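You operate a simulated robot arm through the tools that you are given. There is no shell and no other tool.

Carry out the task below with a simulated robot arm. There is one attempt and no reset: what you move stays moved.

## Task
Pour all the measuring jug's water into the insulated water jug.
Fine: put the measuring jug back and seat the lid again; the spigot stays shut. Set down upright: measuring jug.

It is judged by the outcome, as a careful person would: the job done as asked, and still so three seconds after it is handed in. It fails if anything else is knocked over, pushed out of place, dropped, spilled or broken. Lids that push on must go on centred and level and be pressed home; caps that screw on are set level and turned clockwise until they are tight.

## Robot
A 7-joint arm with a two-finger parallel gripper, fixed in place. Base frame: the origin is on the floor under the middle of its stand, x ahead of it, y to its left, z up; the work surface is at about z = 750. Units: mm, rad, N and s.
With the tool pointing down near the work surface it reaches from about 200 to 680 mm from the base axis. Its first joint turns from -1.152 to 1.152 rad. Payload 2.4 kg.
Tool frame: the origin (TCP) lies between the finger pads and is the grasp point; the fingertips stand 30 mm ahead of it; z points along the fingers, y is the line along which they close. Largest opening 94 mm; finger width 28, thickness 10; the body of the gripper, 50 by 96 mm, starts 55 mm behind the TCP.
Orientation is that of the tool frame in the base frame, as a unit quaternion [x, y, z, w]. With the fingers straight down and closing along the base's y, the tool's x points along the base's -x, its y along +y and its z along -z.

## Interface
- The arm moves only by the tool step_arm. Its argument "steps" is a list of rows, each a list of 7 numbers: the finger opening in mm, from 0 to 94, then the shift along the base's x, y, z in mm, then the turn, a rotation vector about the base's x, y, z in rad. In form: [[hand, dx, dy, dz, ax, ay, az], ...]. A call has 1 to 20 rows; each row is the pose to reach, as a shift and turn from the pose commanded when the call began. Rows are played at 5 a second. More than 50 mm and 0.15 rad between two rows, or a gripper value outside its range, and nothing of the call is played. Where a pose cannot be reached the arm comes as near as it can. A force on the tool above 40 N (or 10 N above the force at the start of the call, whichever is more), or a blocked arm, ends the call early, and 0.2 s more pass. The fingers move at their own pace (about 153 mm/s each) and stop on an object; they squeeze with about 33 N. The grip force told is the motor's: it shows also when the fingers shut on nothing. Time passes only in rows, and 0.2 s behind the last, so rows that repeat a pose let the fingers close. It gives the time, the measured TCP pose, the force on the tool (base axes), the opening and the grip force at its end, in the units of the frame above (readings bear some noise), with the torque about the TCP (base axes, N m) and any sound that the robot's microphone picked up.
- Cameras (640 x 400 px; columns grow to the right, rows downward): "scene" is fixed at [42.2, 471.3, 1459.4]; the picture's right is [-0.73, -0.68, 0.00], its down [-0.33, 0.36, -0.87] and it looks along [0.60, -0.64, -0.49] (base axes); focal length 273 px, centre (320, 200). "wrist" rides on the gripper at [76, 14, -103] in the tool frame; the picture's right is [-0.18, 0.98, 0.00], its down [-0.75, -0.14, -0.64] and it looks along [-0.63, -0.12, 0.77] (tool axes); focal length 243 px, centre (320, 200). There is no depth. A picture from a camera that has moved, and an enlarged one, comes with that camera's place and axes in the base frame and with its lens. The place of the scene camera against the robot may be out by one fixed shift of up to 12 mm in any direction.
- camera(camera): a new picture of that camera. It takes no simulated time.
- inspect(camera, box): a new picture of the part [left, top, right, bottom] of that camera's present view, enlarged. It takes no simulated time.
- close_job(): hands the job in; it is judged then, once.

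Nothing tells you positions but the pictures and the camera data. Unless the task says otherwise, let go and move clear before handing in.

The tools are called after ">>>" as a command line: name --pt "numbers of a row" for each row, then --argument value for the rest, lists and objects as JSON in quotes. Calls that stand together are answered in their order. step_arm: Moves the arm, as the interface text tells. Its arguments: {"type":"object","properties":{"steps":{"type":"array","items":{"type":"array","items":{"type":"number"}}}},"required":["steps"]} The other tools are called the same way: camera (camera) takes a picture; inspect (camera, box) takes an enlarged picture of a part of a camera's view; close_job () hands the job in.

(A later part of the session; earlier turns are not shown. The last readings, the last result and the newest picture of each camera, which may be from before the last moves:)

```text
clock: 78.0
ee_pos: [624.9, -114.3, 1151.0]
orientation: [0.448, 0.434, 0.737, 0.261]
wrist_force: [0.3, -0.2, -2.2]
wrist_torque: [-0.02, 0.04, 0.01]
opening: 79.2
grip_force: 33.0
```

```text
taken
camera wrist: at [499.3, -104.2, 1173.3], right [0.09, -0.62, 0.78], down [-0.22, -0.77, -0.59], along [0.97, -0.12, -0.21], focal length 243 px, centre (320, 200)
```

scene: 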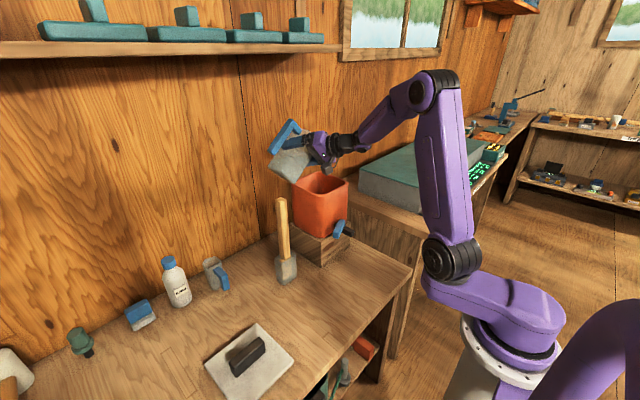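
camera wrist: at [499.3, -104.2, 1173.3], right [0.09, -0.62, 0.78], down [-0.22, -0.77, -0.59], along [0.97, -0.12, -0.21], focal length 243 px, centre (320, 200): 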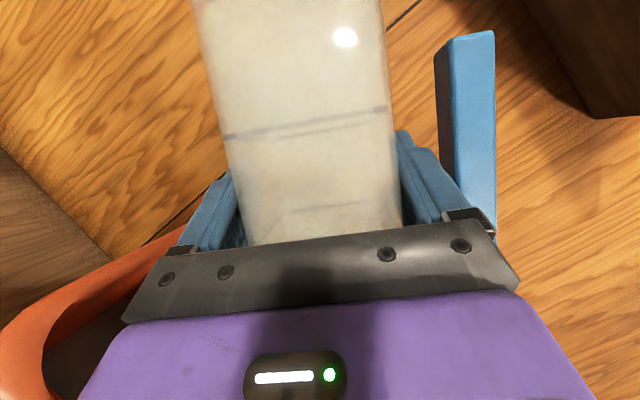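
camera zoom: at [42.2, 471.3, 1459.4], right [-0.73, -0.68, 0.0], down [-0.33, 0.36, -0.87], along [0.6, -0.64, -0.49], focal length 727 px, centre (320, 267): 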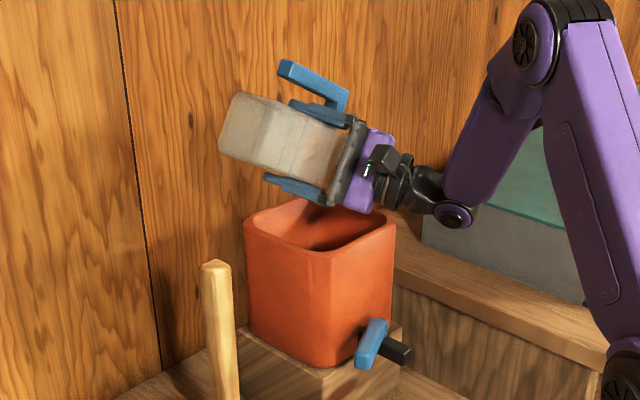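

The jug looks empty and the stream is gone. I'll bring the jug back upright while rising and moving away from the opening.

>>> step_arm --pt "70 0 0 6 -0.13 0 0" --pt "70 0 2 12 -0.27 0 0" --pt "70 0 6 20 -0.41 0 0" --pt "70 0 12 26 -0.55 0 0" --pt "70 0 20 32 -0.69 0 0" --pt "70 0 28 36 -0.83 0 0" --pt "70 0 36 38 -0.97 0 0" --pt "70 0 44 39 -1.11 0 0" --pt "70 0 52 39 -1.25 0 0" --pt "70 -5 60 39 -1.39 0 0" --pt "70 -15 68 39 -1.53 0 0" --pt "70 -25 76 39 -1.67 0 0" --pt "70 -35 84 39 -1.81 0 0" --pt "70 -45 90 39 -1.95 0 0" --pt "70 -55 98 39 -2.081 0 0" --pt "70 -60 104 39 -2.081 0 0" --pt "70 -64 114 39 -2.081 0 0" --pt "70 -64 114 39 -2.081 0 0"

>>> camera --camera "scene"

>>> inspect --camera "scene" --box '[240, 80, 420, 280]'

>>> camera --camera "wrist"

```text
clock: 81.8
ee_pos: [562.2, -0.4, 1189.7]
orientation: [0.001, 0.855, 0.0, 0.519]
wrist_force: [-0.2, 0.4, -2.0]
wrist_torque: [0.02, 0.02, 0.0]
opening: 79.1
grip_force: 33.0
```

```text
taken
```

scene: 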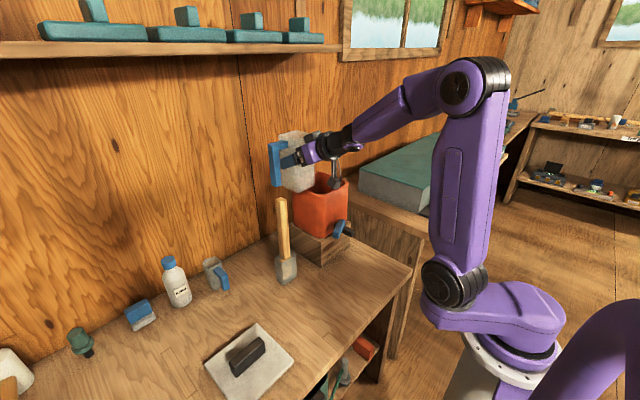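

```text
2.00 times, centred on (330, 180) of scene
camera zoom: at [42.2, 471.3, 1459.4], right [-0.73, -0.68, 0.0], down [-0.33, 0.36, -0.87], along [0.6, -0.64, -0.49], focal length 545 px, centre (300, 240)
```

zoom: 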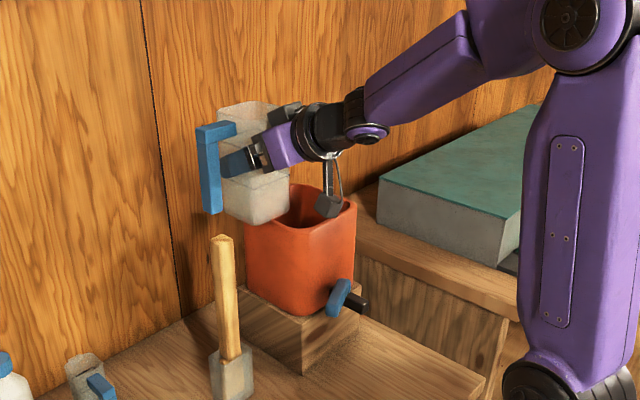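

```text
taken
camera wrist: at [436.1, 13.3, 1168.8], right [0.09, 0.98, 0.16], down [-0.22, -0.14, 0.96], along [0.97, -0.12, 0.21], focal length 243 px, centre (320, 200)
```

wrist: 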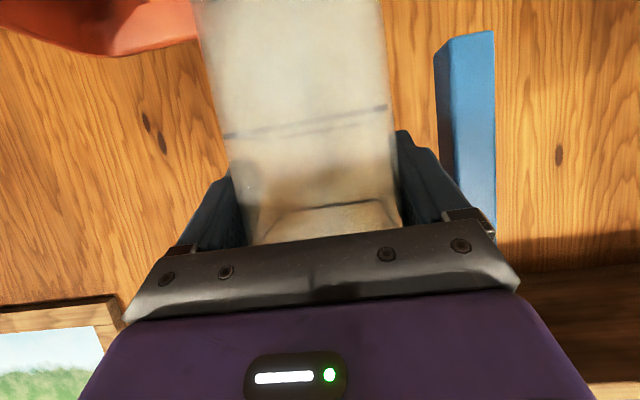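

The jug is empty and held the same way as before. I'll swing it back to the pick-up side along the reverse path.

>>> step_arm --pt "70 -5 3 0 0 0 0.06" --pt "70 -12 9 0 0 0 0.15" --pt "70 -22 17 0 0 0 0.25" --pt "70 -34 26 0 0 0 0.35" --pt "70 -46 35 0 0 0 0.45" --pt "70 -58 44 0 0 0 0.55" --pt "70 -70 53 0 0 0 0.65" --pt "70 -82 62 0 0 0 0.75" --pt "70 -94 70 0 0 0 0.85" --pt "70 -106 78 0 0 0 0.95" --pt "70 -118 86 0 0 0 1.05" --pt "70 -130 94 -3 0 0 1.15" --pt "70 -142 101 -10 0 0 1.25" --pt "70 -152 106 -22 0 0 1.35" --pt "70 -160 110 -36 0 0 1.44" --pt "70 -166 112 -48 0 0 1.52" --pt "70 -169 113 -58 0 0 1.5708" --pt "70 -169 113 -58 0 0 1.5708"

>>> camera --camera "scene"

```text
clock: 85.6
ee_pos: [391.7, 113.1, 1132.6]
orientation: [-0.604, 0.605, 0.367, 0.368]
wrist_force: [-0.3, -1.1, -1.5]
wrist_torque: [0.02, -0.02, -0.04]
opening: 79.1
grip_force: 33.3
```

```text
taken
```

scene: 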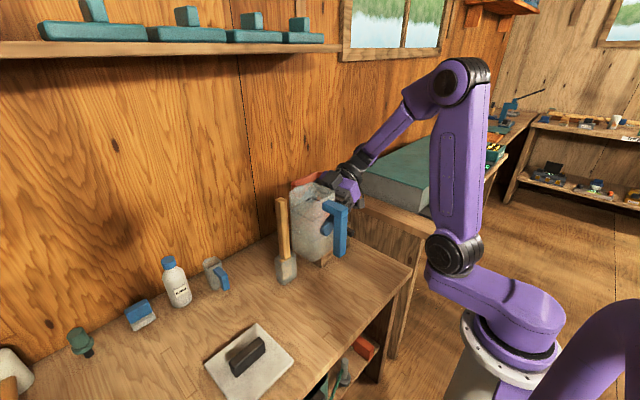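

>>> step_arm --pt "70 0 0 -8 0 0 0" --pt "70 0 0 -25 0 0 0" --pt "70 0 0 -45 0 0 0" --pt "70 0 0 -65 0 0 0" --pt "70 0 0 -85 0 0 0" --pt "70 0 0 -105 0 0 0" --pt "70 0 0 -125 0 0 0" --pt "70 0 0 -145 0 0 0" --pt "70 0 0 -165 0 0 0" --pt "70 0 0 -185 0 0 0" --pt "70 0 0 -205 0 0 0" --pt "70 2 0 -222 0 0 0" --pt "70 5 0 -238 0 0 0" --pt "70 12 0 -252 0 0 0" --pt "70 20 0 -262 0 0 0" --pt "70 28 0 -269 0 0 0" --pt "70 33 -1 -274 0 0 0" --pt "70 36 -1 -278 0 0 0" --pt "70 36 -1 -280 0 0 0" --pt "70 36 -1 -280 0 0 0"

>>> inspect --camera "scene" --box '[260, 220, 360, 340]'

>>> camera --camera "wrist"

```text
clock: 89.8
ee_pos: [427.7, 111.2, 851.4]
orientation: [-0.603, 0.605, 0.368, 0.368]
wrist_force: [-1.0, 0.3, -2.7]
wrist_torque: [-0.03, -0.04, 0.01]
opening: 79.2
grip_force: 32.8
```

```text
3.33 times, centred on (310, 280) of scene
camera zoom: at [42.2, 471.3, 1459.4], right [-0.73, -0.68, 0.0], down [-0.33, 0.36, -0.87], along [0.6, -0.64, -0.49], focal length 909 px, centre (353, -67)
```

zoom: 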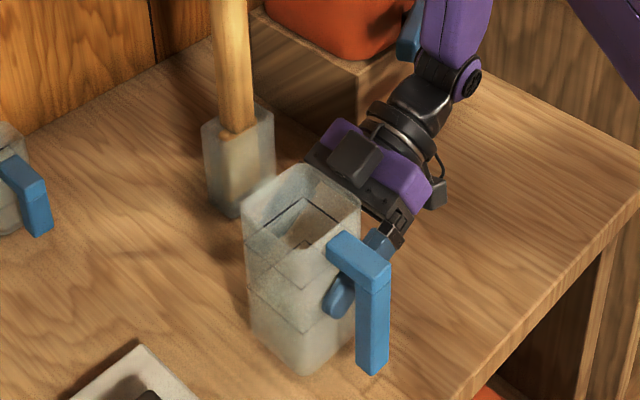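

```text
taken
camera wrist: at [414.2, -15.2, 831.0], right [-0.98, 0.09, 0.16], down [0.14, -0.22, 0.96], along [0.12, 0.97, 0.21], focal length 243 px, centre (320, 200)
```

wrist: 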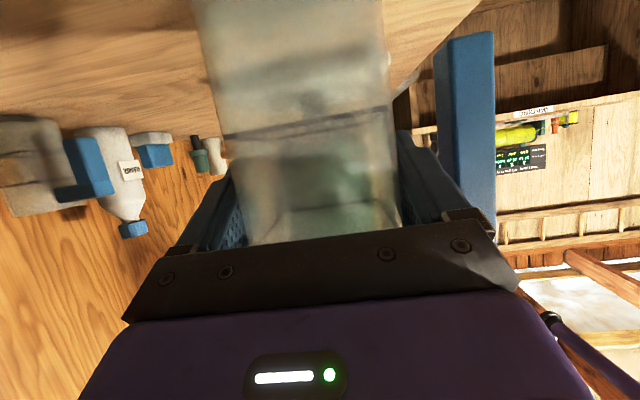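

The jug is back above its spot with no water left visible. I'll lower it gently onto the bench.

>>> step_arm --pt "70 0 0 -3 0 0 0" --pt "70 0 0 -6 0 0 0" --pt "70 0 0 -9 0 0 0" --pt "70 0 0 -11 0 0 0" --pt "70 0 0 -11 0 0 0"

>>> step_arm --pt "70 0 0 -1 0 0 0" --pt "70 0 0 -1 0 0 0"

```text
clock: 91.0
ee_pos: [428.5, 111.9, 841.0]
orientation: [-0.603, 0.606, 0.366, 0.368]
wrist_force: [-0.6, -0.1, -1.4]
wrist_torque: [-0.03, -0.03, 0.03]
opening: 79.1
grip_force: 32.9
```

```text
clock: 91.6
ee_pos: [428.0, 111.1, 840.4]
orientation: [-0.603, 0.606, 0.367, 0.368]
wrist_force: [0.1, 0.1, -1.8]
wrist_torque: [-0.02, -0.01, 0.0]
opening: 79.2
grip_force: 33.3
```

>>> step_arm --pt "70 0 0 -0.7 0 0 0" --pt "70 0 0 -1.4 0 0 0" --pt "70 0 0 -1.4 0 0 0"

```text
clock: 92.4
ee_pos: [427.9, 111.0, 838.6]
orientation: [-0.603, 0.605, 0.368, 0.368]
wrist_force: [0.2, -0.2, -0.8]
wrist_torque: [-0.01, -0.08, 0.0]
opening: 79.2
grip_force: 33.0
```

>>> step_arm --pt "70 0 0 -0.5 0 0 0" --pt "70 0 0 -0.8 0 0 0" --pt "70 0 0 -0.8 0 0 0"

>>> inspect --camera "scene" --box '[260, 220, 360, 340]'

```text
clock: 93.2
ee_pos: [427.4, 111.1, 837.7]
orientation: [-0.602, 0.605, 0.367, 0.368]
wrist_force: [-2.7, -0.8, 15.6]
wrist_torque: [-0.61, 0.04, -0.07]
opening: 79.4
grip_force: 32.8
```

```text
3.33 times, centred on (310, 280) of scene
camera zoom: at [41.9, 471.3, 1459.5], right [-0.73, -0.68, 0.0], down [-0.33, 0.36, -0.87], along [0.6, -0.64, -0.49], focal length 909 px, centre (353, -67)
```

zoom: 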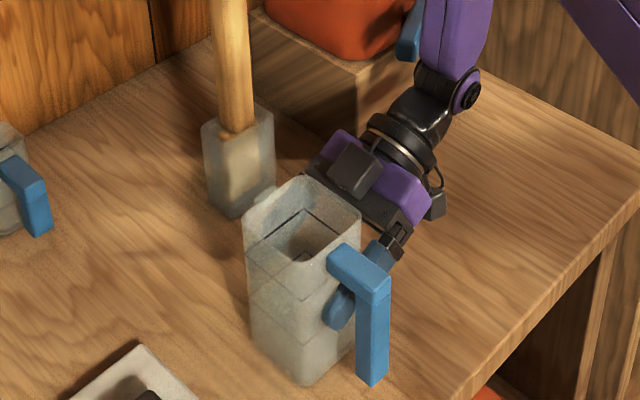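

It is down, with about 15 N of contact. I'll ease off, open the fingers, and back out along -y.

>>> step_arm --pt "70 0 0 0.7 0 0 0" --pt "82 0 0 0.7 0 0 0" --pt "88 0 0 0.7 0 0 0" --pt "88 0 0 0.7 0 0 0"

>>> inspect --camera "scene" --box '[260, 220, 360, 340]'

>>> camera --camera "wrist"

```text
clock: 94.2
ee_pos: [428.0, 111.5, 838.3]
orientation: [-0.603, 0.605, 0.368, 0.368]
wrist_force: [0.3, 0.1, -0.2]
wrist_torque: [0.0, -0.01, 0.0]
opening: 87.9
grip_force: 0.0
```

```text
3.33 times, centred on (310, 280) of scene
camera zoom: at [42.2, 471.3, 1459.4], right [-0.73, -0.68, 0.0], down [-0.33, 0.36, -0.87], along [0.6, -0.64, -0.49], focal length 909 px, centre (353, -67)
```

zoom: 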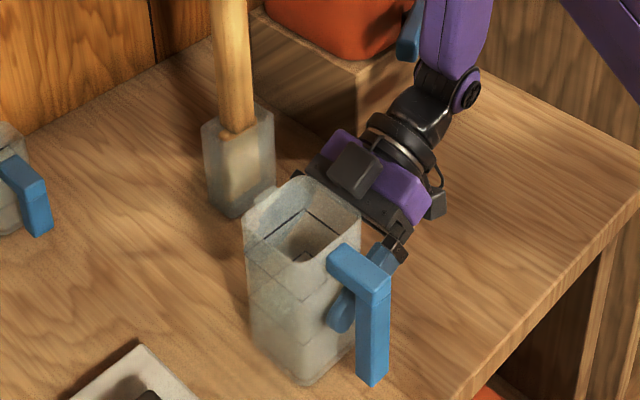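

```text
taken
camera wrist: at [414.3, -15.5, 817.7], right [-0.98, 0.09, 0.16], down [0.14, -0.22, 0.96], along [0.12, 0.97, 0.21], focal length 243 px, centre (320, 200)
```

wrist: 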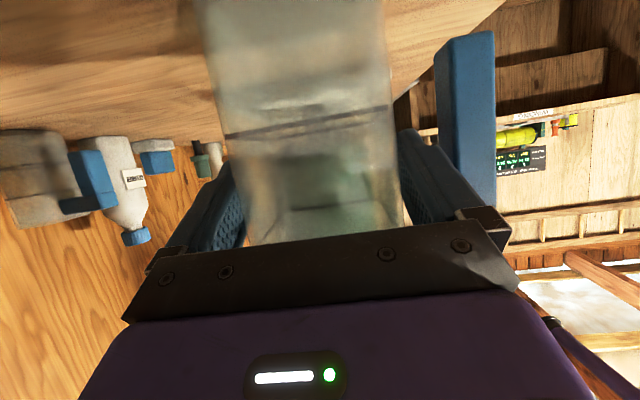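

The jug stands upright within about 3 mm of where it began. I'll retreat straight back, then up, keeping clear of the lever.

>>> step_arm --pt "88 0 -8 0 0 0 0" --pt "88 0 -18 0 0 0 0" --pt "88 0 -28 0 0 0 0" --pt "88 0 -38 0 0 0 0" --pt "88 0 -47 2 0 0 0" --pt "88 0 -49 10 0 0 0" --pt "88 0 -49 25 0 0 0" --pt "88 0 -49 45 0 0 0" --pt "88 0 -49 70 0 0 0" --pt "88 0 -49 100 0 0 0" --pt "88 0 -49 130 0 0 0" --pt "88 -10 -49 165 0 0 0" --pt "88 -20 -49 200 0 0 0" --pt "88 -30 -49 240 0 0 0" --pt "88 -30 -49 240 0 0 0"

>>> camera --camera "scene"

>>> inspect --camera "scene" --box '[260, 220, 360, 340]'

>>> inspect --camera "scene" --box '[280, 150, 400, 270]'

```text
clock: 97.4
ee_pos: [397.9, 62.3, 1076.9]
orientation: [-0.604, 0.605, 0.368, 0.366]
wrist_force: [0.2, 0.3, -0.8]
wrist_torque: [0.0, 0.01, -0.01]
opening: 88.2
grip_force: 0.1
```

```text
taken
```

scene: 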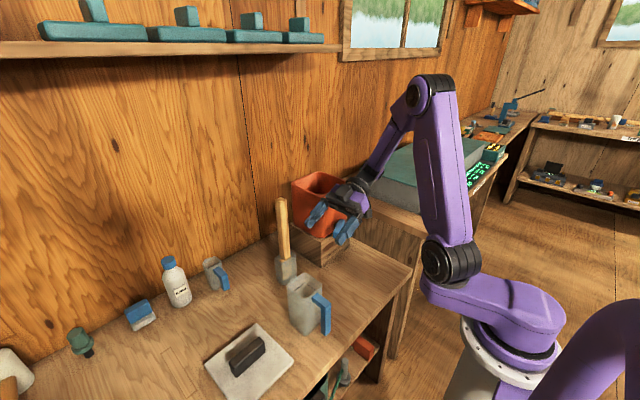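

```text
3.33 times, centred on (310, 280) of scene
camera zoom: at [42.1, 471.3, 1459.4], right [-0.73, -0.68, 0.0], down [-0.33, 0.36, -0.87], along [0.6, -0.64, -0.49], focal length 909 px, centre (353, -67)
```

zoom: 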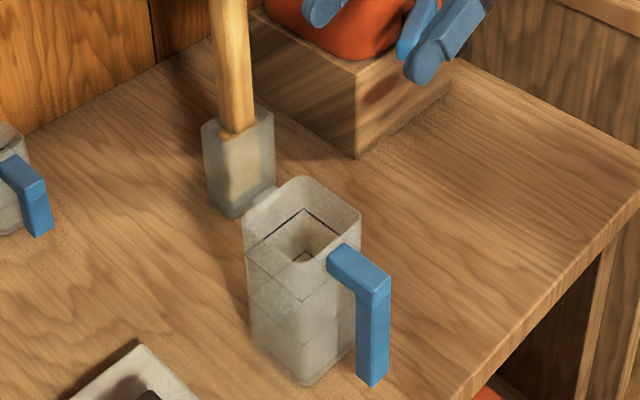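

```text
3.33 times, centred on (340, 210) of scene
camera zoom: at [42.1, 471.3, 1459.4], right [-0.73, -0.68, 0.0], down [-0.33, 0.36, -0.87], along [0.6, -0.64, -0.49], focal length 909 px, centre (253, 167)
```

zoom: 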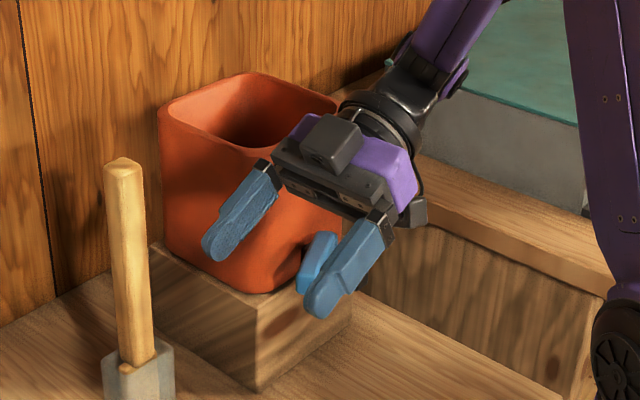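

The jug is upright and empty, and everything else is undisturbed. I'll turn the tool back to pointing down and go over the lid.

>>> step_arm --pt "88 3 10 10 -0.121 0 0" --pt "88 7 28 15 -0.242 0 0" --pt "88 11 50 15 -0.363 0 0" --pt "88 15 75 15 -0.485 0 0" --pt "88 20 100 10 -0.606 0 0" --pt "88 25 125 0 -0.727 0 0" --pt "88 30 150 -10 -0.848 0 0" --pt "88 34 175 -20 -0.97 0 0" --pt "88 38 200 -35 -1.091 0 0" --pt "88 41 222 -55 -1.091 0 0" --pt "88 42 236 -77 -1.091 0 0" --pt "88 42 238 -90 -1.091 0 0" --pt "88 42 238 -90 -1.091 0 0"

>>> camera --camera "wrist"

>>> inspect --camera "wrist" --box '[200, 0, 420, 180]'

>>> camera --camera "scene"

```text
clock: 100.2
ee_pos: [439.6, 300.1, 989.4]
orientation: [-0.706, 0.708, 0.001, 0.001]
wrist_force: [0.1, -0.3, -0.3]
wrist_torque: [0.01, 0.01, 0.01]
opening: 88.0
grip_force: 0.0
```

```text
taken
camera wrist: at [426.1, 223.7, 1090.8], right [-0.98, 0.19, 0.0], down [0.14, 0.75, 0.64], along [0.12, 0.63, -0.77], focal length 243 px, centre (320, 200)
```

wrist: 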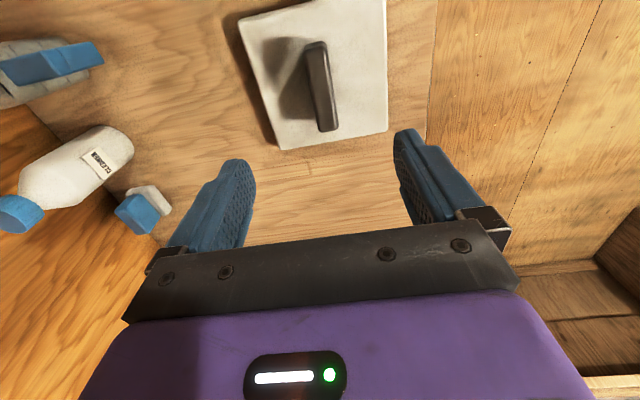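

```text
2.22 times, centred on (310, 90) of wrist
camera zoom: at [426.1, 223.7, 1090.8], right [-0.98, 0.19, 0.0], down [0.14, 0.75, 0.64], along [0.12, 0.63, -0.77], focal length 539 px, centre (342, 444)
```

zoom: 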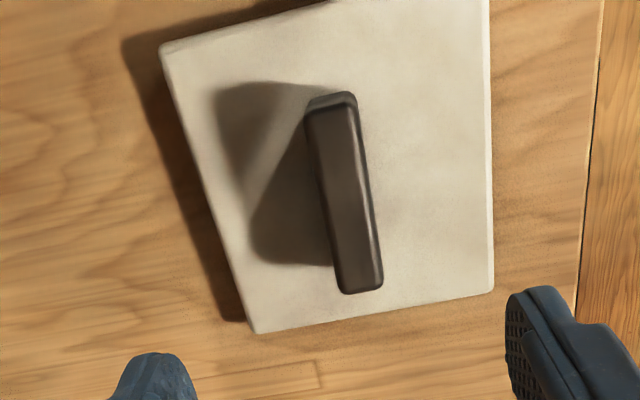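

```text
taken
```

scene: 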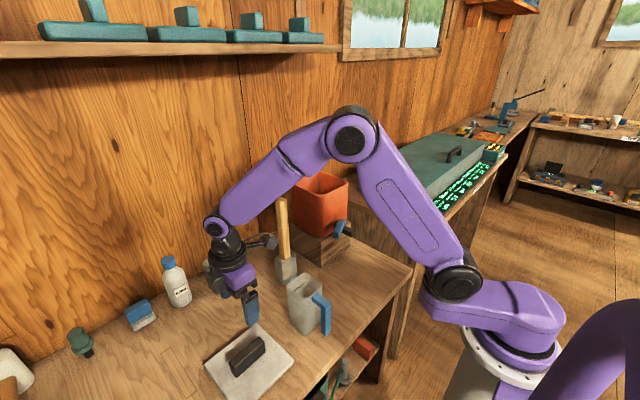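

The lid lies flat and square, centred at about (438, 302), with the handle top near z = 818. I'll line up with it and descend to the same grip depth as before.

>>> step_arm --pt "70 -1 2.4 -20 0 0 0" --pt "70 -1 2.4 -45 0 0 0" --pt "70 -1 2.4 -70 0 0 0" --pt "70 -1 2.4 -95 0 0 0" --pt "70 -1 2.4 -115 0 0 0" --pt "70 -1 2.4 -130 0 0 0" --pt "70 -1 2.4 -130 0 0 0"

>>> inspect --camera "wrist" --box '[160, 0, 460, 220]'

```text
clock: 101.8
ee_pos: [439.3, 304.2, 858.1]
orientation: [-0.707, 0.708, 0.0, 0.001]
wrist_force: [1.0, -0.1, -0.1]
wrist_torque: [-0.02, -0.02, 0.02]
opening: 69.9
grip_force: 0.1
```

```text
1.82 times, centred on (310, 110) of wrist
camera zoom: at [424.6, 227.2, 959.6], right [-0.98, 0.19, 0.0], down [0.14, 0.75, 0.64], along [0.12, 0.63, -0.77], focal length 441 px, centre (338, 364)
```

zoom: 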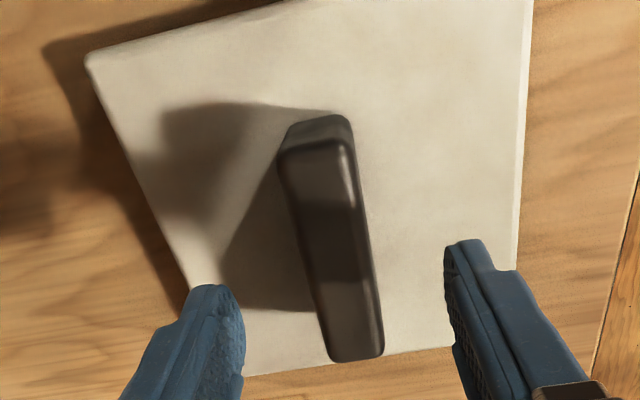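

The view is nearly pixel-identical to the pre-grip view over the seated lid, so the grip will land in the same place. I'll descend to the grip height and close.

>>> step_arm --pt "70 0 0 -12 0 0 0" --pt "70 0 0 -24 0 0 0" --pt "70 0 0 -34 0 0 0" --pt "70 0 0 -42 0 0 0" --pt "70 0 0 -46 0 0 0" --pt "70 0 0 -46 0 0 0"

>>> inspect --camera "wrist" --box '[220, 60, 420, 240]'

>>> inspect --camera "scene" --box '[195, 280, 295, 390]'

```text
clock: 103.2
ee_pos: [439.4, 302.2, 812.3]
orientation: [-0.707, 0.708, -0.001, 0.001]
wrist_force: [-0.2, 0.6, 0.4]
wrist_torque: [0.03, 0.0, 0.02]
opening: 69.9
grip_force: 0.1
```

```text
2.22 times, centred on (320, 150) of wrist
camera zoom: at [425.3, 226.0, 915.3], right [-0.98, 0.19, 0.0], down [0.14, 0.75, 0.64], along [0.12, 0.63, -0.77], focal length 539 px, centre (320, 311)
```

zoom: 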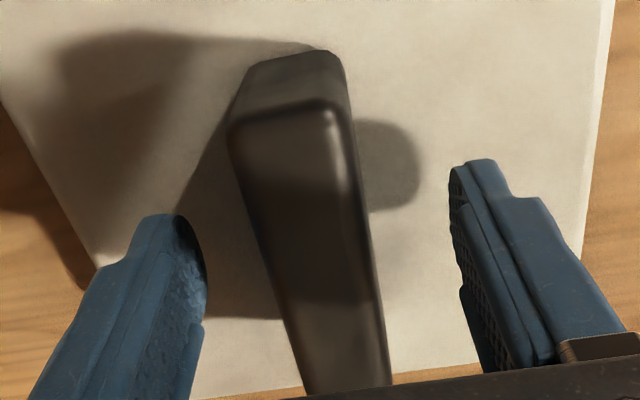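

```text
3.64 times, centred on (245, 335) of scene
camera zoom: at [42.2, 471.3, 1459.4], right [-0.73, -0.68, 0.0], down [-0.33, 0.36, -0.87], along [0.6, -0.64, -0.49], focal length 991 px, centre (593, -291)
```

zoom: 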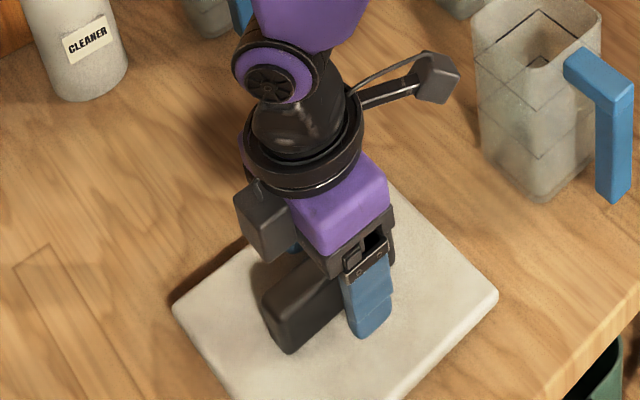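

>>> step_arm --pt "40 0 0 -1 0 0 0" --pt "20 0 0 -1 0 0 0" --pt "0 0 0 -1 0 0 0" --pt "0 0 0 -1 0 0 0" --pt "0 0 0 -1 0 0 0"

>>> inspect --camera "wrist" --box '[220, 60, 420, 240]'

```text
clock: 104.4
ee_pos: [439.0, 303.8, 811.4]
orientation: [-0.706, 0.708, 0.0, 0.001]
wrist_force: [0.3, -0.7, 0.1]
wrist_torque: [-0.13, -0.03, 0.07]
opening: 29.8
grip_force: 32.6
```

```text
2.22 times, centred on (320, 150) of wrist
camera zoom: at [425.3, 226.2, 914.2], right [-0.98, 0.19, 0.0], down [0.14, 0.75, 0.64], along [0.12, 0.63, -0.77], focal length 539 px, centre (320, 311)
```

zoom: 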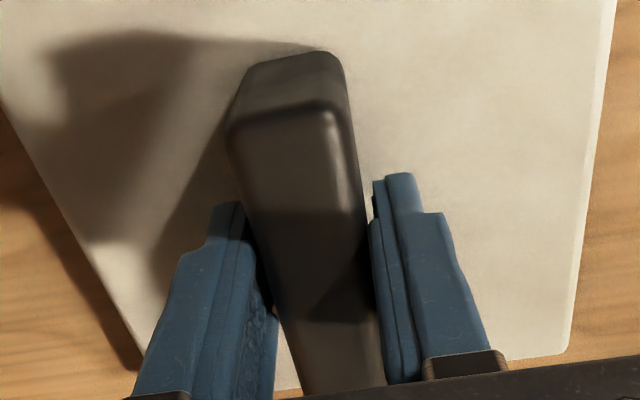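

The grip matches the first one. I'll lift the lid slowly off the bench.

>>> step_arm --pt "0 0 0 2 0 0 0" --pt "0 0 0 5 0 0 0" --pt "0 0 0 9 0 0 0" --pt "0 0 0 14 0 0 0" --pt "0 0 0 20 0 0 0" --pt "0 0 0 30 0 0 0" --pt "0 0 0 45 0 0 0" --pt "0 0 0 65 0 0 0" --pt "0 0 0 85 0 0 0" --pt "0 0 0 105 0 0 0" --pt "0 0 0 125 0 0 0" --pt "0 0 0 145 0 0 0" --pt "0 0 0 165 0 0 0" --pt "0 0 0 185 0 0 0" --pt "0 0 0 205 0 0 0" --pt "0 0 0 225 0 0 0" --pt "0 -5 0 245 0 0 0" --pt "0 -10 0 265 0 0 0" --pt "0 -15 0 280 0 0 0" --pt "0 -15 0 280 0 0 0"

>>> camera --camera "scene"

>>> camera --camera "wrist"

```text
clock: 108.6
ee_pos: [425.1, 303.9, 1092.1]
orientation: [-0.707, 0.708, 0.0, 0.0]
wrist_force: [0.1, 0.1, -2.2]
wrist_torque: [0.0, 0.02, 0.01]
opening: 30.0
grip_force: 32.8
```

```text
taken
```

scene: 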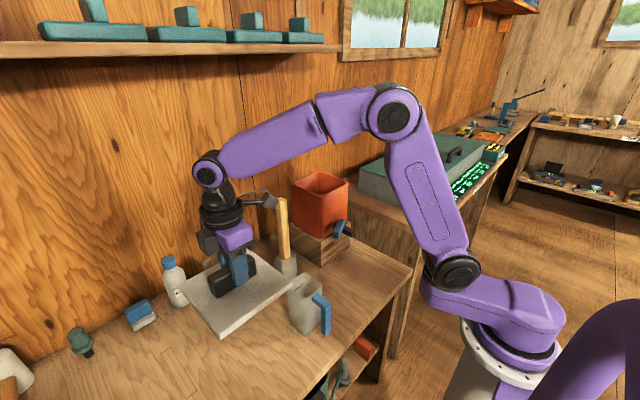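

```text
taken
camera wrist: at [410.8, 226.0, 1193.9], right [-0.98, 0.19, 0.0], down [0.14, 0.75, 0.64], along [0.12, 0.63, -0.77], focal length 243 px, centre (320, 200)
```

wrist: 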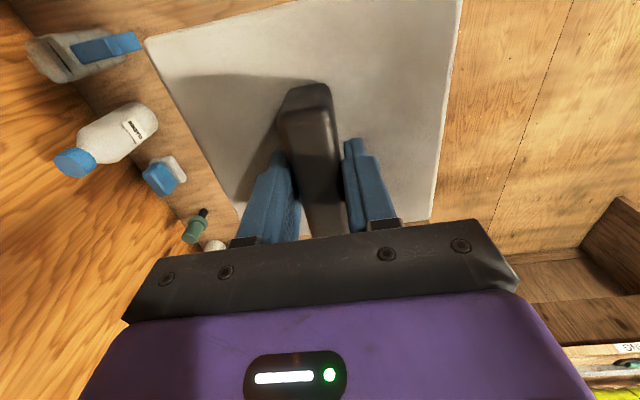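

The lid is held level. I'll travel along -y past the stick while staying well back in x, rising to clear the rim.

>>> step_arm --pt "0 0 -6 2 0 0 0" --pt "0 0 -20 6 0 0 0" --pt "0 0 -42 12 0 0 0" --pt "0 0 -68 18 0 0 0" --pt "0 0 -95 24 0 0 0" --pt "0 0 -122 30 0 0 0" --pt "0 0 -149 36 0 0 0" --pt "0 0 -176 42 0 0 0" --pt "0 0 -203 48 0 0 0" --pt "0 0 -230 52 0 0 0" --pt "0 0 -257 54 0 0 0" --pt "0 0 -284 54 0 0 0" --pt "0 0 -311 54 0 0 0" --pt "0 0 -338 54 0 0 0" --pt "0 0 -365 54 0 0 0" --pt "0 0 -392 54 0 0 0" --pt "0 0 -415 54 0 0 0" --pt "0 0 -432 54 0 0 0" --pt "0 0 -440 54 0 0 0" --pt "0 0 -440 54 0 0 0"

>>> camera --camera "scene"

>>> camera --camera "wrist"

```text
clock: 112.8
ee_pos: [425.1, -138.1, 1146.2]
orientation: [-0.707, 0.707, 0.0, 0.001]
wrist_force: [0.5, -0.3, -2.8]
wrist_torque: [0.0, 0.02, -0.01]
opening: 30.1
grip_force: 32.9
```

```text
taken
```

scene: 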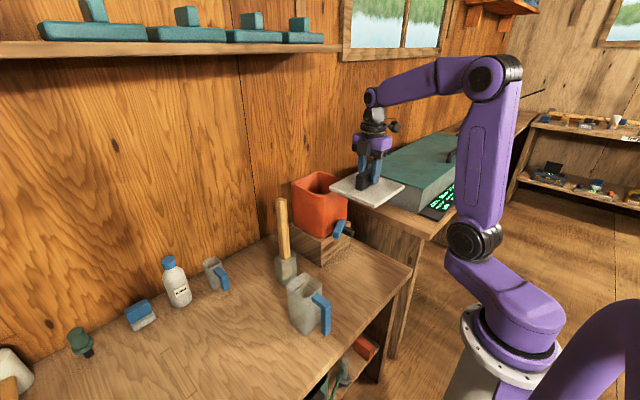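

```text
taken
camera wrist: at [410.8, -215.0, 1248.4], right [-0.98, 0.19, 0.0], down [0.14, 0.75, 0.64], along [0.12, 0.63, -0.77], focal length 243 px, centre (320, 200)
```

wrist: 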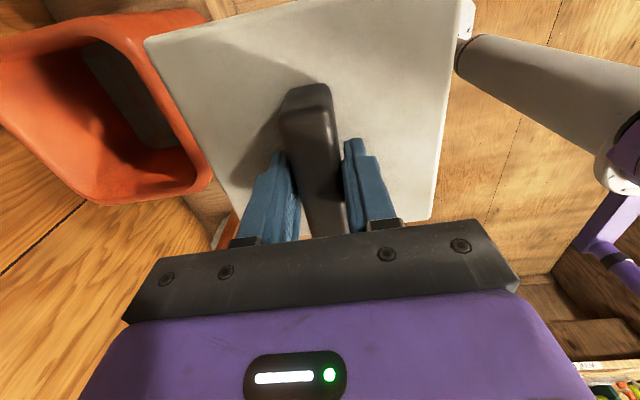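

The lid is level and I've avoided the spigot. Using the wrist-camera position as reference, I'll move +204.8 mm in x and -19.4 mm in y to be exactly over the original seat.

>>> step_arm --pt "0 6 -0.5 0 0 0 0" --pt "0 18 -2 0 0 0 0" --pt "0 36 -4 0 0 0 0" --pt "0 56 -6 0 0 0 0" --pt "0 76 -8 0 0 0 0" --pt "0 96 -10 -1 0 0 0" --pt "0 116 -12 -2 0 0 0" --pt "0 136 -14 -3 0 0 0" --pt "0 156 -16 -4 0 0 0" --pt "0 174 -17.5 -5 0 0 0" --pt "0 190 -18.8 -6 0 0 0" --pt "0 200 -19.2 -6 0 0 0" --pt "0 204.8 -19.4 -6 0 0 0" --pt "0 204.8 -19.4 -6 0 0 0" --pt "0 204.8 -19.4 -6 0 0 0"

>>> camera --camera "wrist"

>>> inspect --camera "scene" --box '[270, 110, 370, 260]'

```text
clock: 116.0
ee_pos: [629.6, -155.5, 1139.7]
orientation: [-0.706, 0.708, 0.0, 0.001]
wrist_force: [0.0, 0.0, -1.2]
wrist_torque: [0.0, 0.03, 0.01]
opening: 30.1
grip_force: 32.9
```

```text
taken
camera wrist: at [615.2, -232.6, 1241.0], right [-0.98, 0.19, 0.0], down [0.14, 0.75, 0.64], along [0.12, 0.63, -0.77], focal length 243 px, centre (320, 200)
```

wrist: 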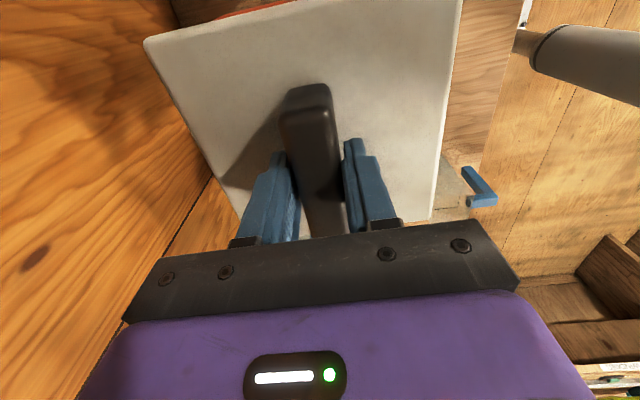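

```text
2.67 times, centred on (320, 185) of scene
camera zoom: at [42.2, 471.3, 1459.4], right [-0.73, -0.68, 0.0], down [-0.33, 0.36, -0.87], along [0.6, -0.64, -0.49], focal length 727 px, centre (320, 240)
```

zoom: 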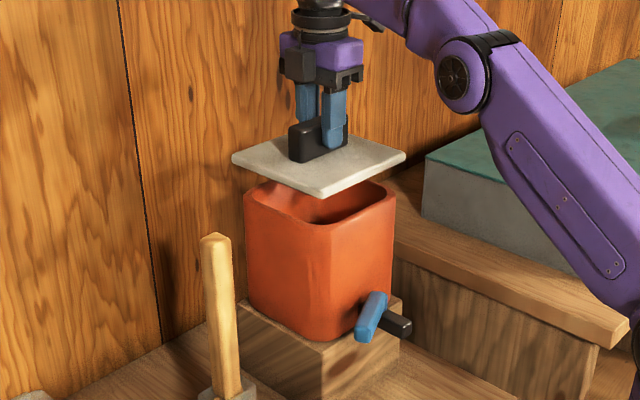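

I'm within about 2 mm of the seat, and the wrist camera says I need another -1.9 mm in y. I'll correct that and lower until the plug is just above the rim.

>>> step_arm --pt "0 0 -1 -5 0 0 0" --pt "0 0 -1.9 -12 0 0 0" --pt "0 0 -1.9 -19 0 0 0" --pt "0 0 -1.9 -25 0 0 0" --pt "0 0 -1.9 -25 0 0 0"

>>> camera --camera "wrist"

>>> inspect --camera "scene" --box '[280, 140, 360, 200]'

```text
clock: 117.2
ee_pos: [629.7, -158.2, 1114.3]
orientation: [-0.706, 0.708, -0.001, 0.002]
wrist_force: [0.1, -0.6, -1.1]
wrist_torque: [0.02, -0.02, -0.01]
opening: 29.9
grip_force: 33.4
```

```text
taken
camera wrist: at [614.6, -235.1, 1216.2], right [-0.98, 0.19, 0.0], down [0.14, 0.75, 0.64], along [0.12, 0.63, -0.77], focal length 243 px, centre (320, 200)
```

wrist: 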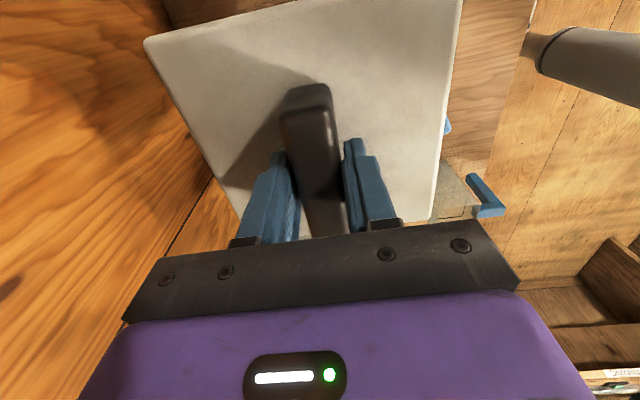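

```text
6.67 times, centred on (320, 170) of scene
camera zoom: at [42.2, 471.3, 1459.4], right [-0.73, -0.68, 0.0], down [-0.33, 0.36, -0.87], along [0.6, -0.64, -0.49], focal length 1818 px, centre (320, 400)
```

zoom: 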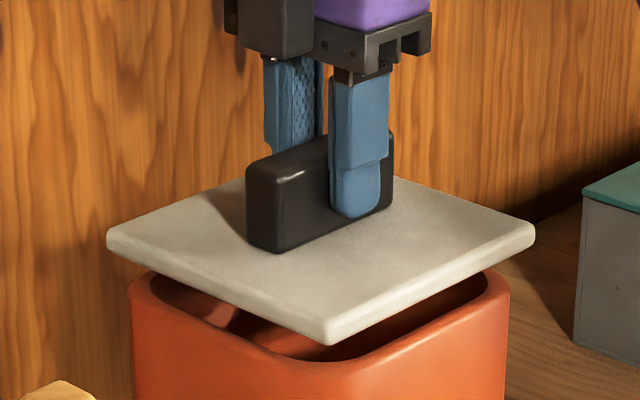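

The lid lines up with its removal position to within about half a millimetre. I'll lower it in small steps and watch the force.

>>> step_arm --pt "0 0.4 0.2 -3 0 0 0" --pt "0 0.4 0.2 -6 0 0 0" --pt "0 0.4 0.2 -8 0 0 0" --pt "0 0.4 0.2 -10 0 0 0" --pt "0 0.4 0.2 -10 0 0 0"

>>> inspect --camera "scene" --box '[280, 140, 360, 200]'

```text
clock: 118.4
ee_pos: [630.1, -159.4, 1106.2]
orientation: [-0.706, 0.708, -0.001, 0.001]
wrist_force: [-0.5, 0.1, -1.1]
wrist_torque: [-0.03, -0.01, -0.02]
opening: 30.1
grip_force: 32.5
```

```text
6.67 times, centred on (320, 170) of scene
camera zoom: at [42.2, 471.3, 1459.4], right [-0.73, -0.68, 0.0], down [-0.33, 0.36, -0.87], along [0.6, -0.64, -0.49], focal length 1818 px, centre (320, 400)
```

zoom: 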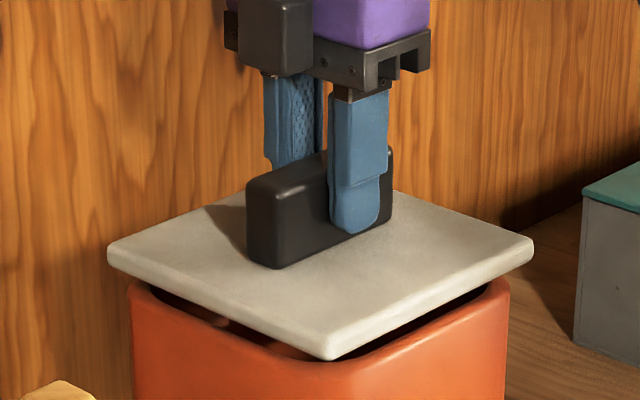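

>>> step_arm --pt "0 0 0.5 -2 0 0 0" --pt "0 0 0.5 -4 0 0 0" --pt "0 0 0.5 -6 0 0 0" --pt "0 0 0.5 -8 0 0 0" --pt "0 0 0.5 -8 0 0 0"

>>> inspect --camera "scene" --box '[280, 140, 360, 200]'

```text
clock: 119.6
ee_pos: [628.5, -158.2, 1097.8]
orientation: [-0.706, 0.708, 0.0, 0.001]
wrist_force: [-0.2, -0.2, -1.0]
wrist_torque: [-0.03, 0.0, 0.01]
opening: 29.9
grip_force: 33.1
```

```text
6.67 times, centred on (320, 170) of scene
camera zoom: at [42.2, 471.3, 1459.4], right [-0.73, -0.68, 0.0], down [-0.33, 0.36, -0.87], along [0.6, -0.64, -0.49], focal length 1818 px, centre (320, 400)
```

zoom: 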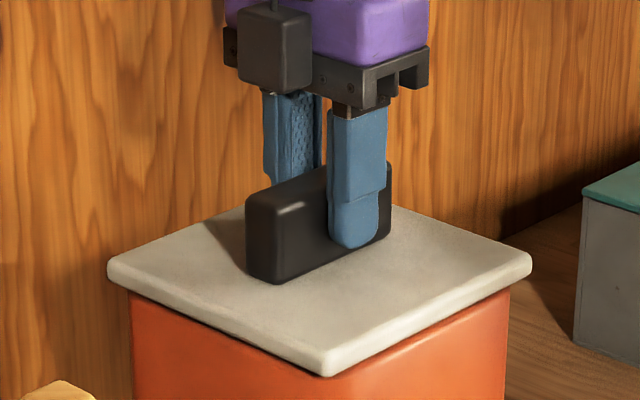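

>>> step_arm --pt "0 0 0 -1 0 0 0" --pt "0 0 0 -2 0 0 0" --pt "0 0 0 -2 0 0 0"

>>> step_arm --pt "0 0 0 -1 0 0 0" --pt "0 0 0 -2 0 0 0" --pt "0 0 0 -2 0 0 0"

>>> inspect --camera "scene" --box '[280, 140, 360, 200]'

```text
clock: 120.4
ee_pos: [630.4, -157.6, 1095.1]
orientation: [-0.706, 0.708, 0.0, 0.001]
wrist_force: [0.1, -1.4, 0.4]
wrist_torque: [0.13, 0.04, 0.03]
opening: 30.0
grip_force: 32.9
```

```text
clock: 121.2
ee_pos: [630.2, -157.0, 1095.0]
orientation: [-0.707, 0.707, -0.003, 0.003]
wrist_force: [0.4, -0.2, 20.9]
wrist_torque: [0.63, -0.01, 0.02]
opening: 29.9
grip_force: 33.1
```

```text
6.67 times, centred on (320, 170) of scene
camera zoom: at [41.8, 471.4, 1459.4], right [-0.73, -0.68, 0.0], down [-0.33, 0.36, -0.87], along [0.6, -0.64, -0.49], focal length 1818 px, centre (320, 400)
```

zoom: 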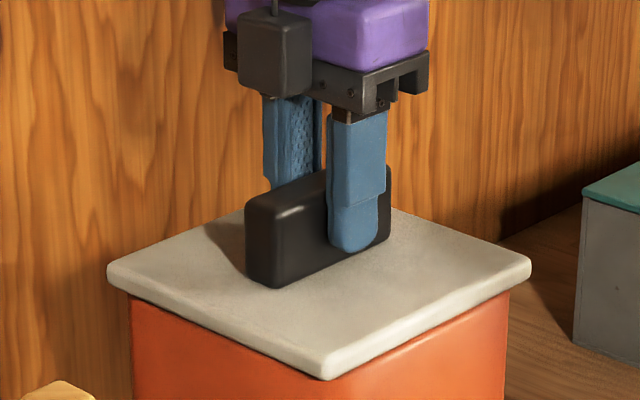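

Contact force is about 21 N with a small torque. I'll compare with the original seated view using the same framing.

>>> inspect --camera "scene" --box '[290, 140, 350, 190]'

>>> inspect --camera "scene" --box '[270, 150, 370, 250]'

>>> camera --camera "wrist"

```text
8.00 times, centred on (320, 165) of scene
camera zoom: at [41.8, 471.4, 1459.4], right [-0.73, -0.68, 0.0], down [-0.33, 0.36, -0.87], along [0.6, -0.64, -0.49], focal length 2181 px, centre (320, 480)
```

zoom: 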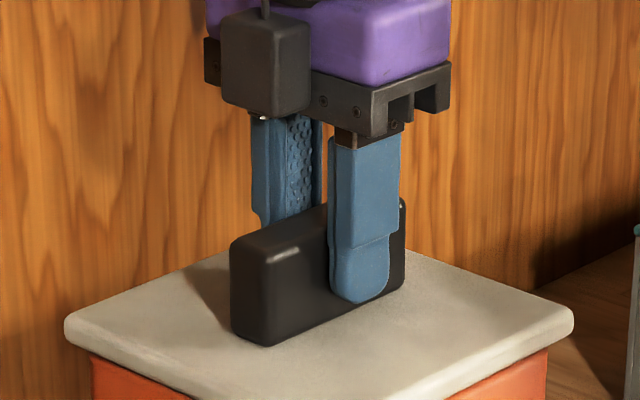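

```text
4.00 times, centred on (320, 200) of scene
camera zoom: at [41.8, 471.4, 1459.4], right [-0.73, -0.68, 0.0], down [-0.33, 0.36, -0.87], along [0.6, -0.64, -0.49], focal length 1090 px, centre (320, 200)
```

zoom: 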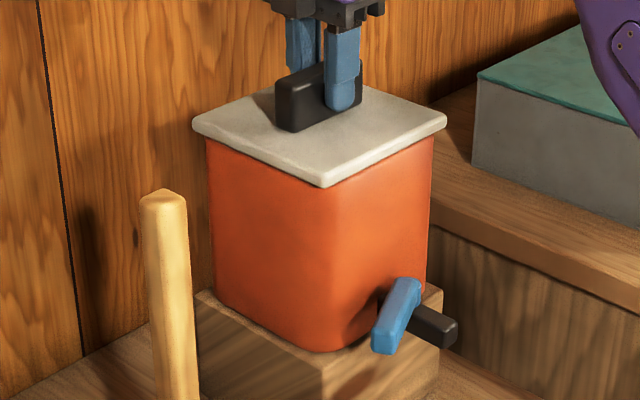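

```text
taken
camera wrist: at [614.7, -234.7, 1197.0], right [-0.98, 0.19, -0.01], down [0.14, 0.75, 0.64], along [0.13, 0.63, -0.77], focal length 243 px, centre (320, 200)
```

wrist: 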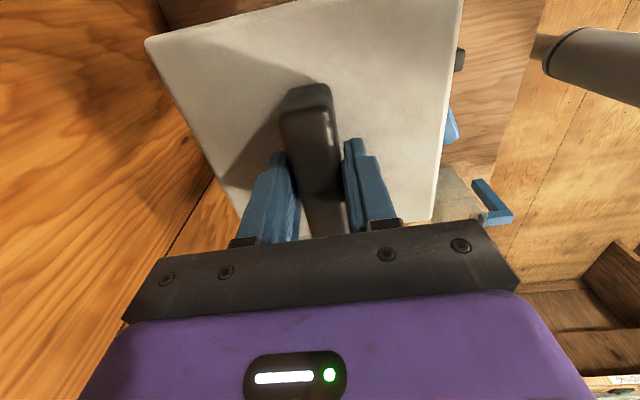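

The seated view now matches the very first picture. I'll ease off, release, and then press straight down on the handle's centre with closed fingers to make sure it's home.

>>> step_arm --pt "0 0 0 1 0 0 0" --pt "34 0 0 1.5 0 0 0" --pt "60 0 0 1.5 0 0 0" --pt "70 0 0 1.5 0 0 0" --pt "70 0 0 10 0 0 0" --pt "70 0 0 25 0 0 0" --pt "70 0 0 42 0 0 0" --pt "70 0 0 42 0 0 0"

>>> inspect --camera "scene" --box '[270, 150, 370, 250]'

>>> inspect --camera "wrist" --box '[160, 0, 460, 220]'

```text
clock: 123.0
ee_pos: [630.0, -158.1, 1136.2]
orientation: [-0.707, 0.707, 0.001, 0.001]
wrist_force: [-0.7, -0.3, -0.2]
wrist_torque: [0.0, 0.04, -0.02]
opening: 70.1
grip_force: 0.1
```

```text
4.00 times, centred on (320, 200) of scene
camera zoom: at [42.2, 471.3, 1459.4], right [-0.73, -0.68, 0.0], down [-0.33, 0.36, -0.87], along [0.6, -0.64, -0.49], focal length 1090 px, centre (320, 200)
```

zoom: 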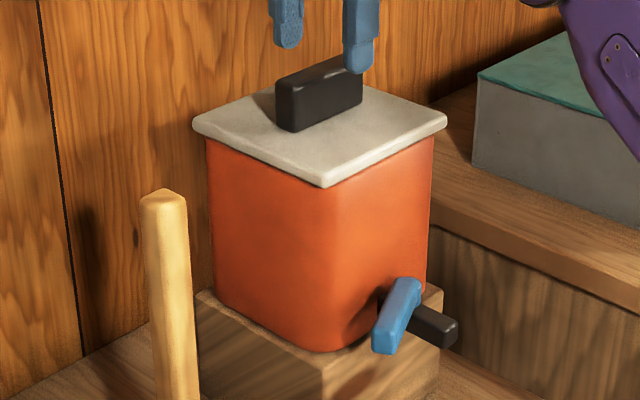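

```text
1.82 times, centred on (310, 110) of wrist
camera zoom: at [614.9, -234.5, 1237.1], right [-0.98, 0.19, 0.0], down [0.14, 0.75, 0.64], along [0.12, 0.63, -0.77], focal length 441 px, centre (338, 364)
```

zoom: 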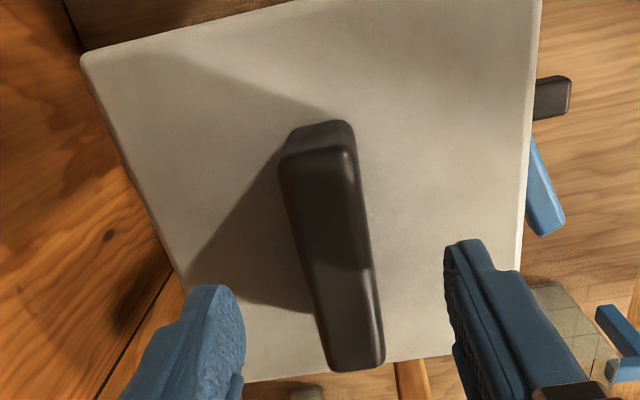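

The lid looks identical to the start. I'll close the fingers above the handle and press down at its centre.

>>> step_arm --pt "40 0 0 8 0 0 0" --pt "10 0 0 8 0 0 0" --pt "0 0 0 8 0 0 0" --pt "0 0 0 8 0 0 0" --pt "0 0 0 2 0 0 0" --pt "0 0 0 -3 0 0 0" --pt "0 0 0 -7 0 0 0" --pt "0 0 0 -9 0 0 0" --pt "0 0 0 -9 0 0 0"

>>> inspect --camera "scene" --box '[290, 140, 350, 190]'

```text
clock: 125.0
ee_pos: [629.5, -158.8, 1128.5]
orientation: [-0.706, 0.708, -0.003, 0.002]
wrist_force: [-5.9, 1.0, 16.6]
wrist_torque: [0.02, 0.21, 0.01]
opening: 0.0
grip_force: 32.5
```

```text
8.00 times, centred on (320, 165) of scene
camera zoom: at [41.6, 471.4, 1459.4], right [-0.73, -0.68, 0.0], down [-0.33, 0.36, -0.87], along [0.6, -0.64, -0.49], focal length 2181 px, centre (320, 480)
```

zoom: 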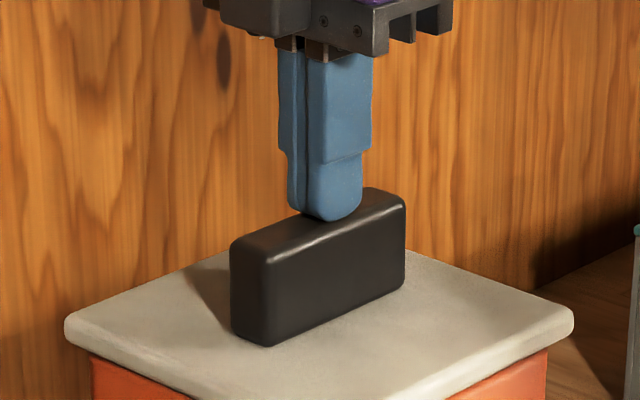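

Contact on the handle centre is at about 17 N. I'll press a little more, to about 35 N.

>>> step_arm --pt "0 0 0 -0.7 0 0 0" --pt "0 0 0 -1.2 0 0 0" --pt "0 0 0 -1.2 0 0 0"

```text
clock: 125.8
ee_pos: [629.3, -158.0, 1127.9]
orientation: [-0.706, 0.708, -0.004, 0.003]
wrist_force: [-9.4, 1.8, 34.6]
wrist_torque: [0.07, 0.31, 0.0]
opening: 0.0
grip_force: 33.0
```

>>> step_arm --pt "0 0 0 -0.4 0 0 0" --pt "0 0 0 -0.4 0 0 0"

>>> inspect --camera "scene" --box '[270, 150, 370, 250]'

```text
clock: 126.4
ee_pos: [628.9, -158.2, 1128.3]
orientation: [-0.707, 0.708, -0.003, 0.004]
wrist_force: [-9.0, 1.2, 36.2]
wrist_torque: [0.06, 0.35, 0.01]
opening: 0.0
grip_force: 32.8
```

```text
4.00 times, centred on (320, 200) of scene
camera zoom: at [41.1, 471.5, 1459.4], right [-0.73, -0.68, 0.0], down [-0.33, 0.36, -0.87], along [0.6, -0.64, -0.49], focal length 1090 px, centre (320, 200)
```

zoom: 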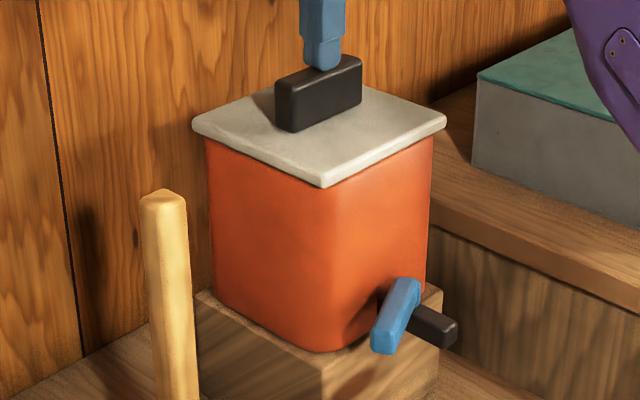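

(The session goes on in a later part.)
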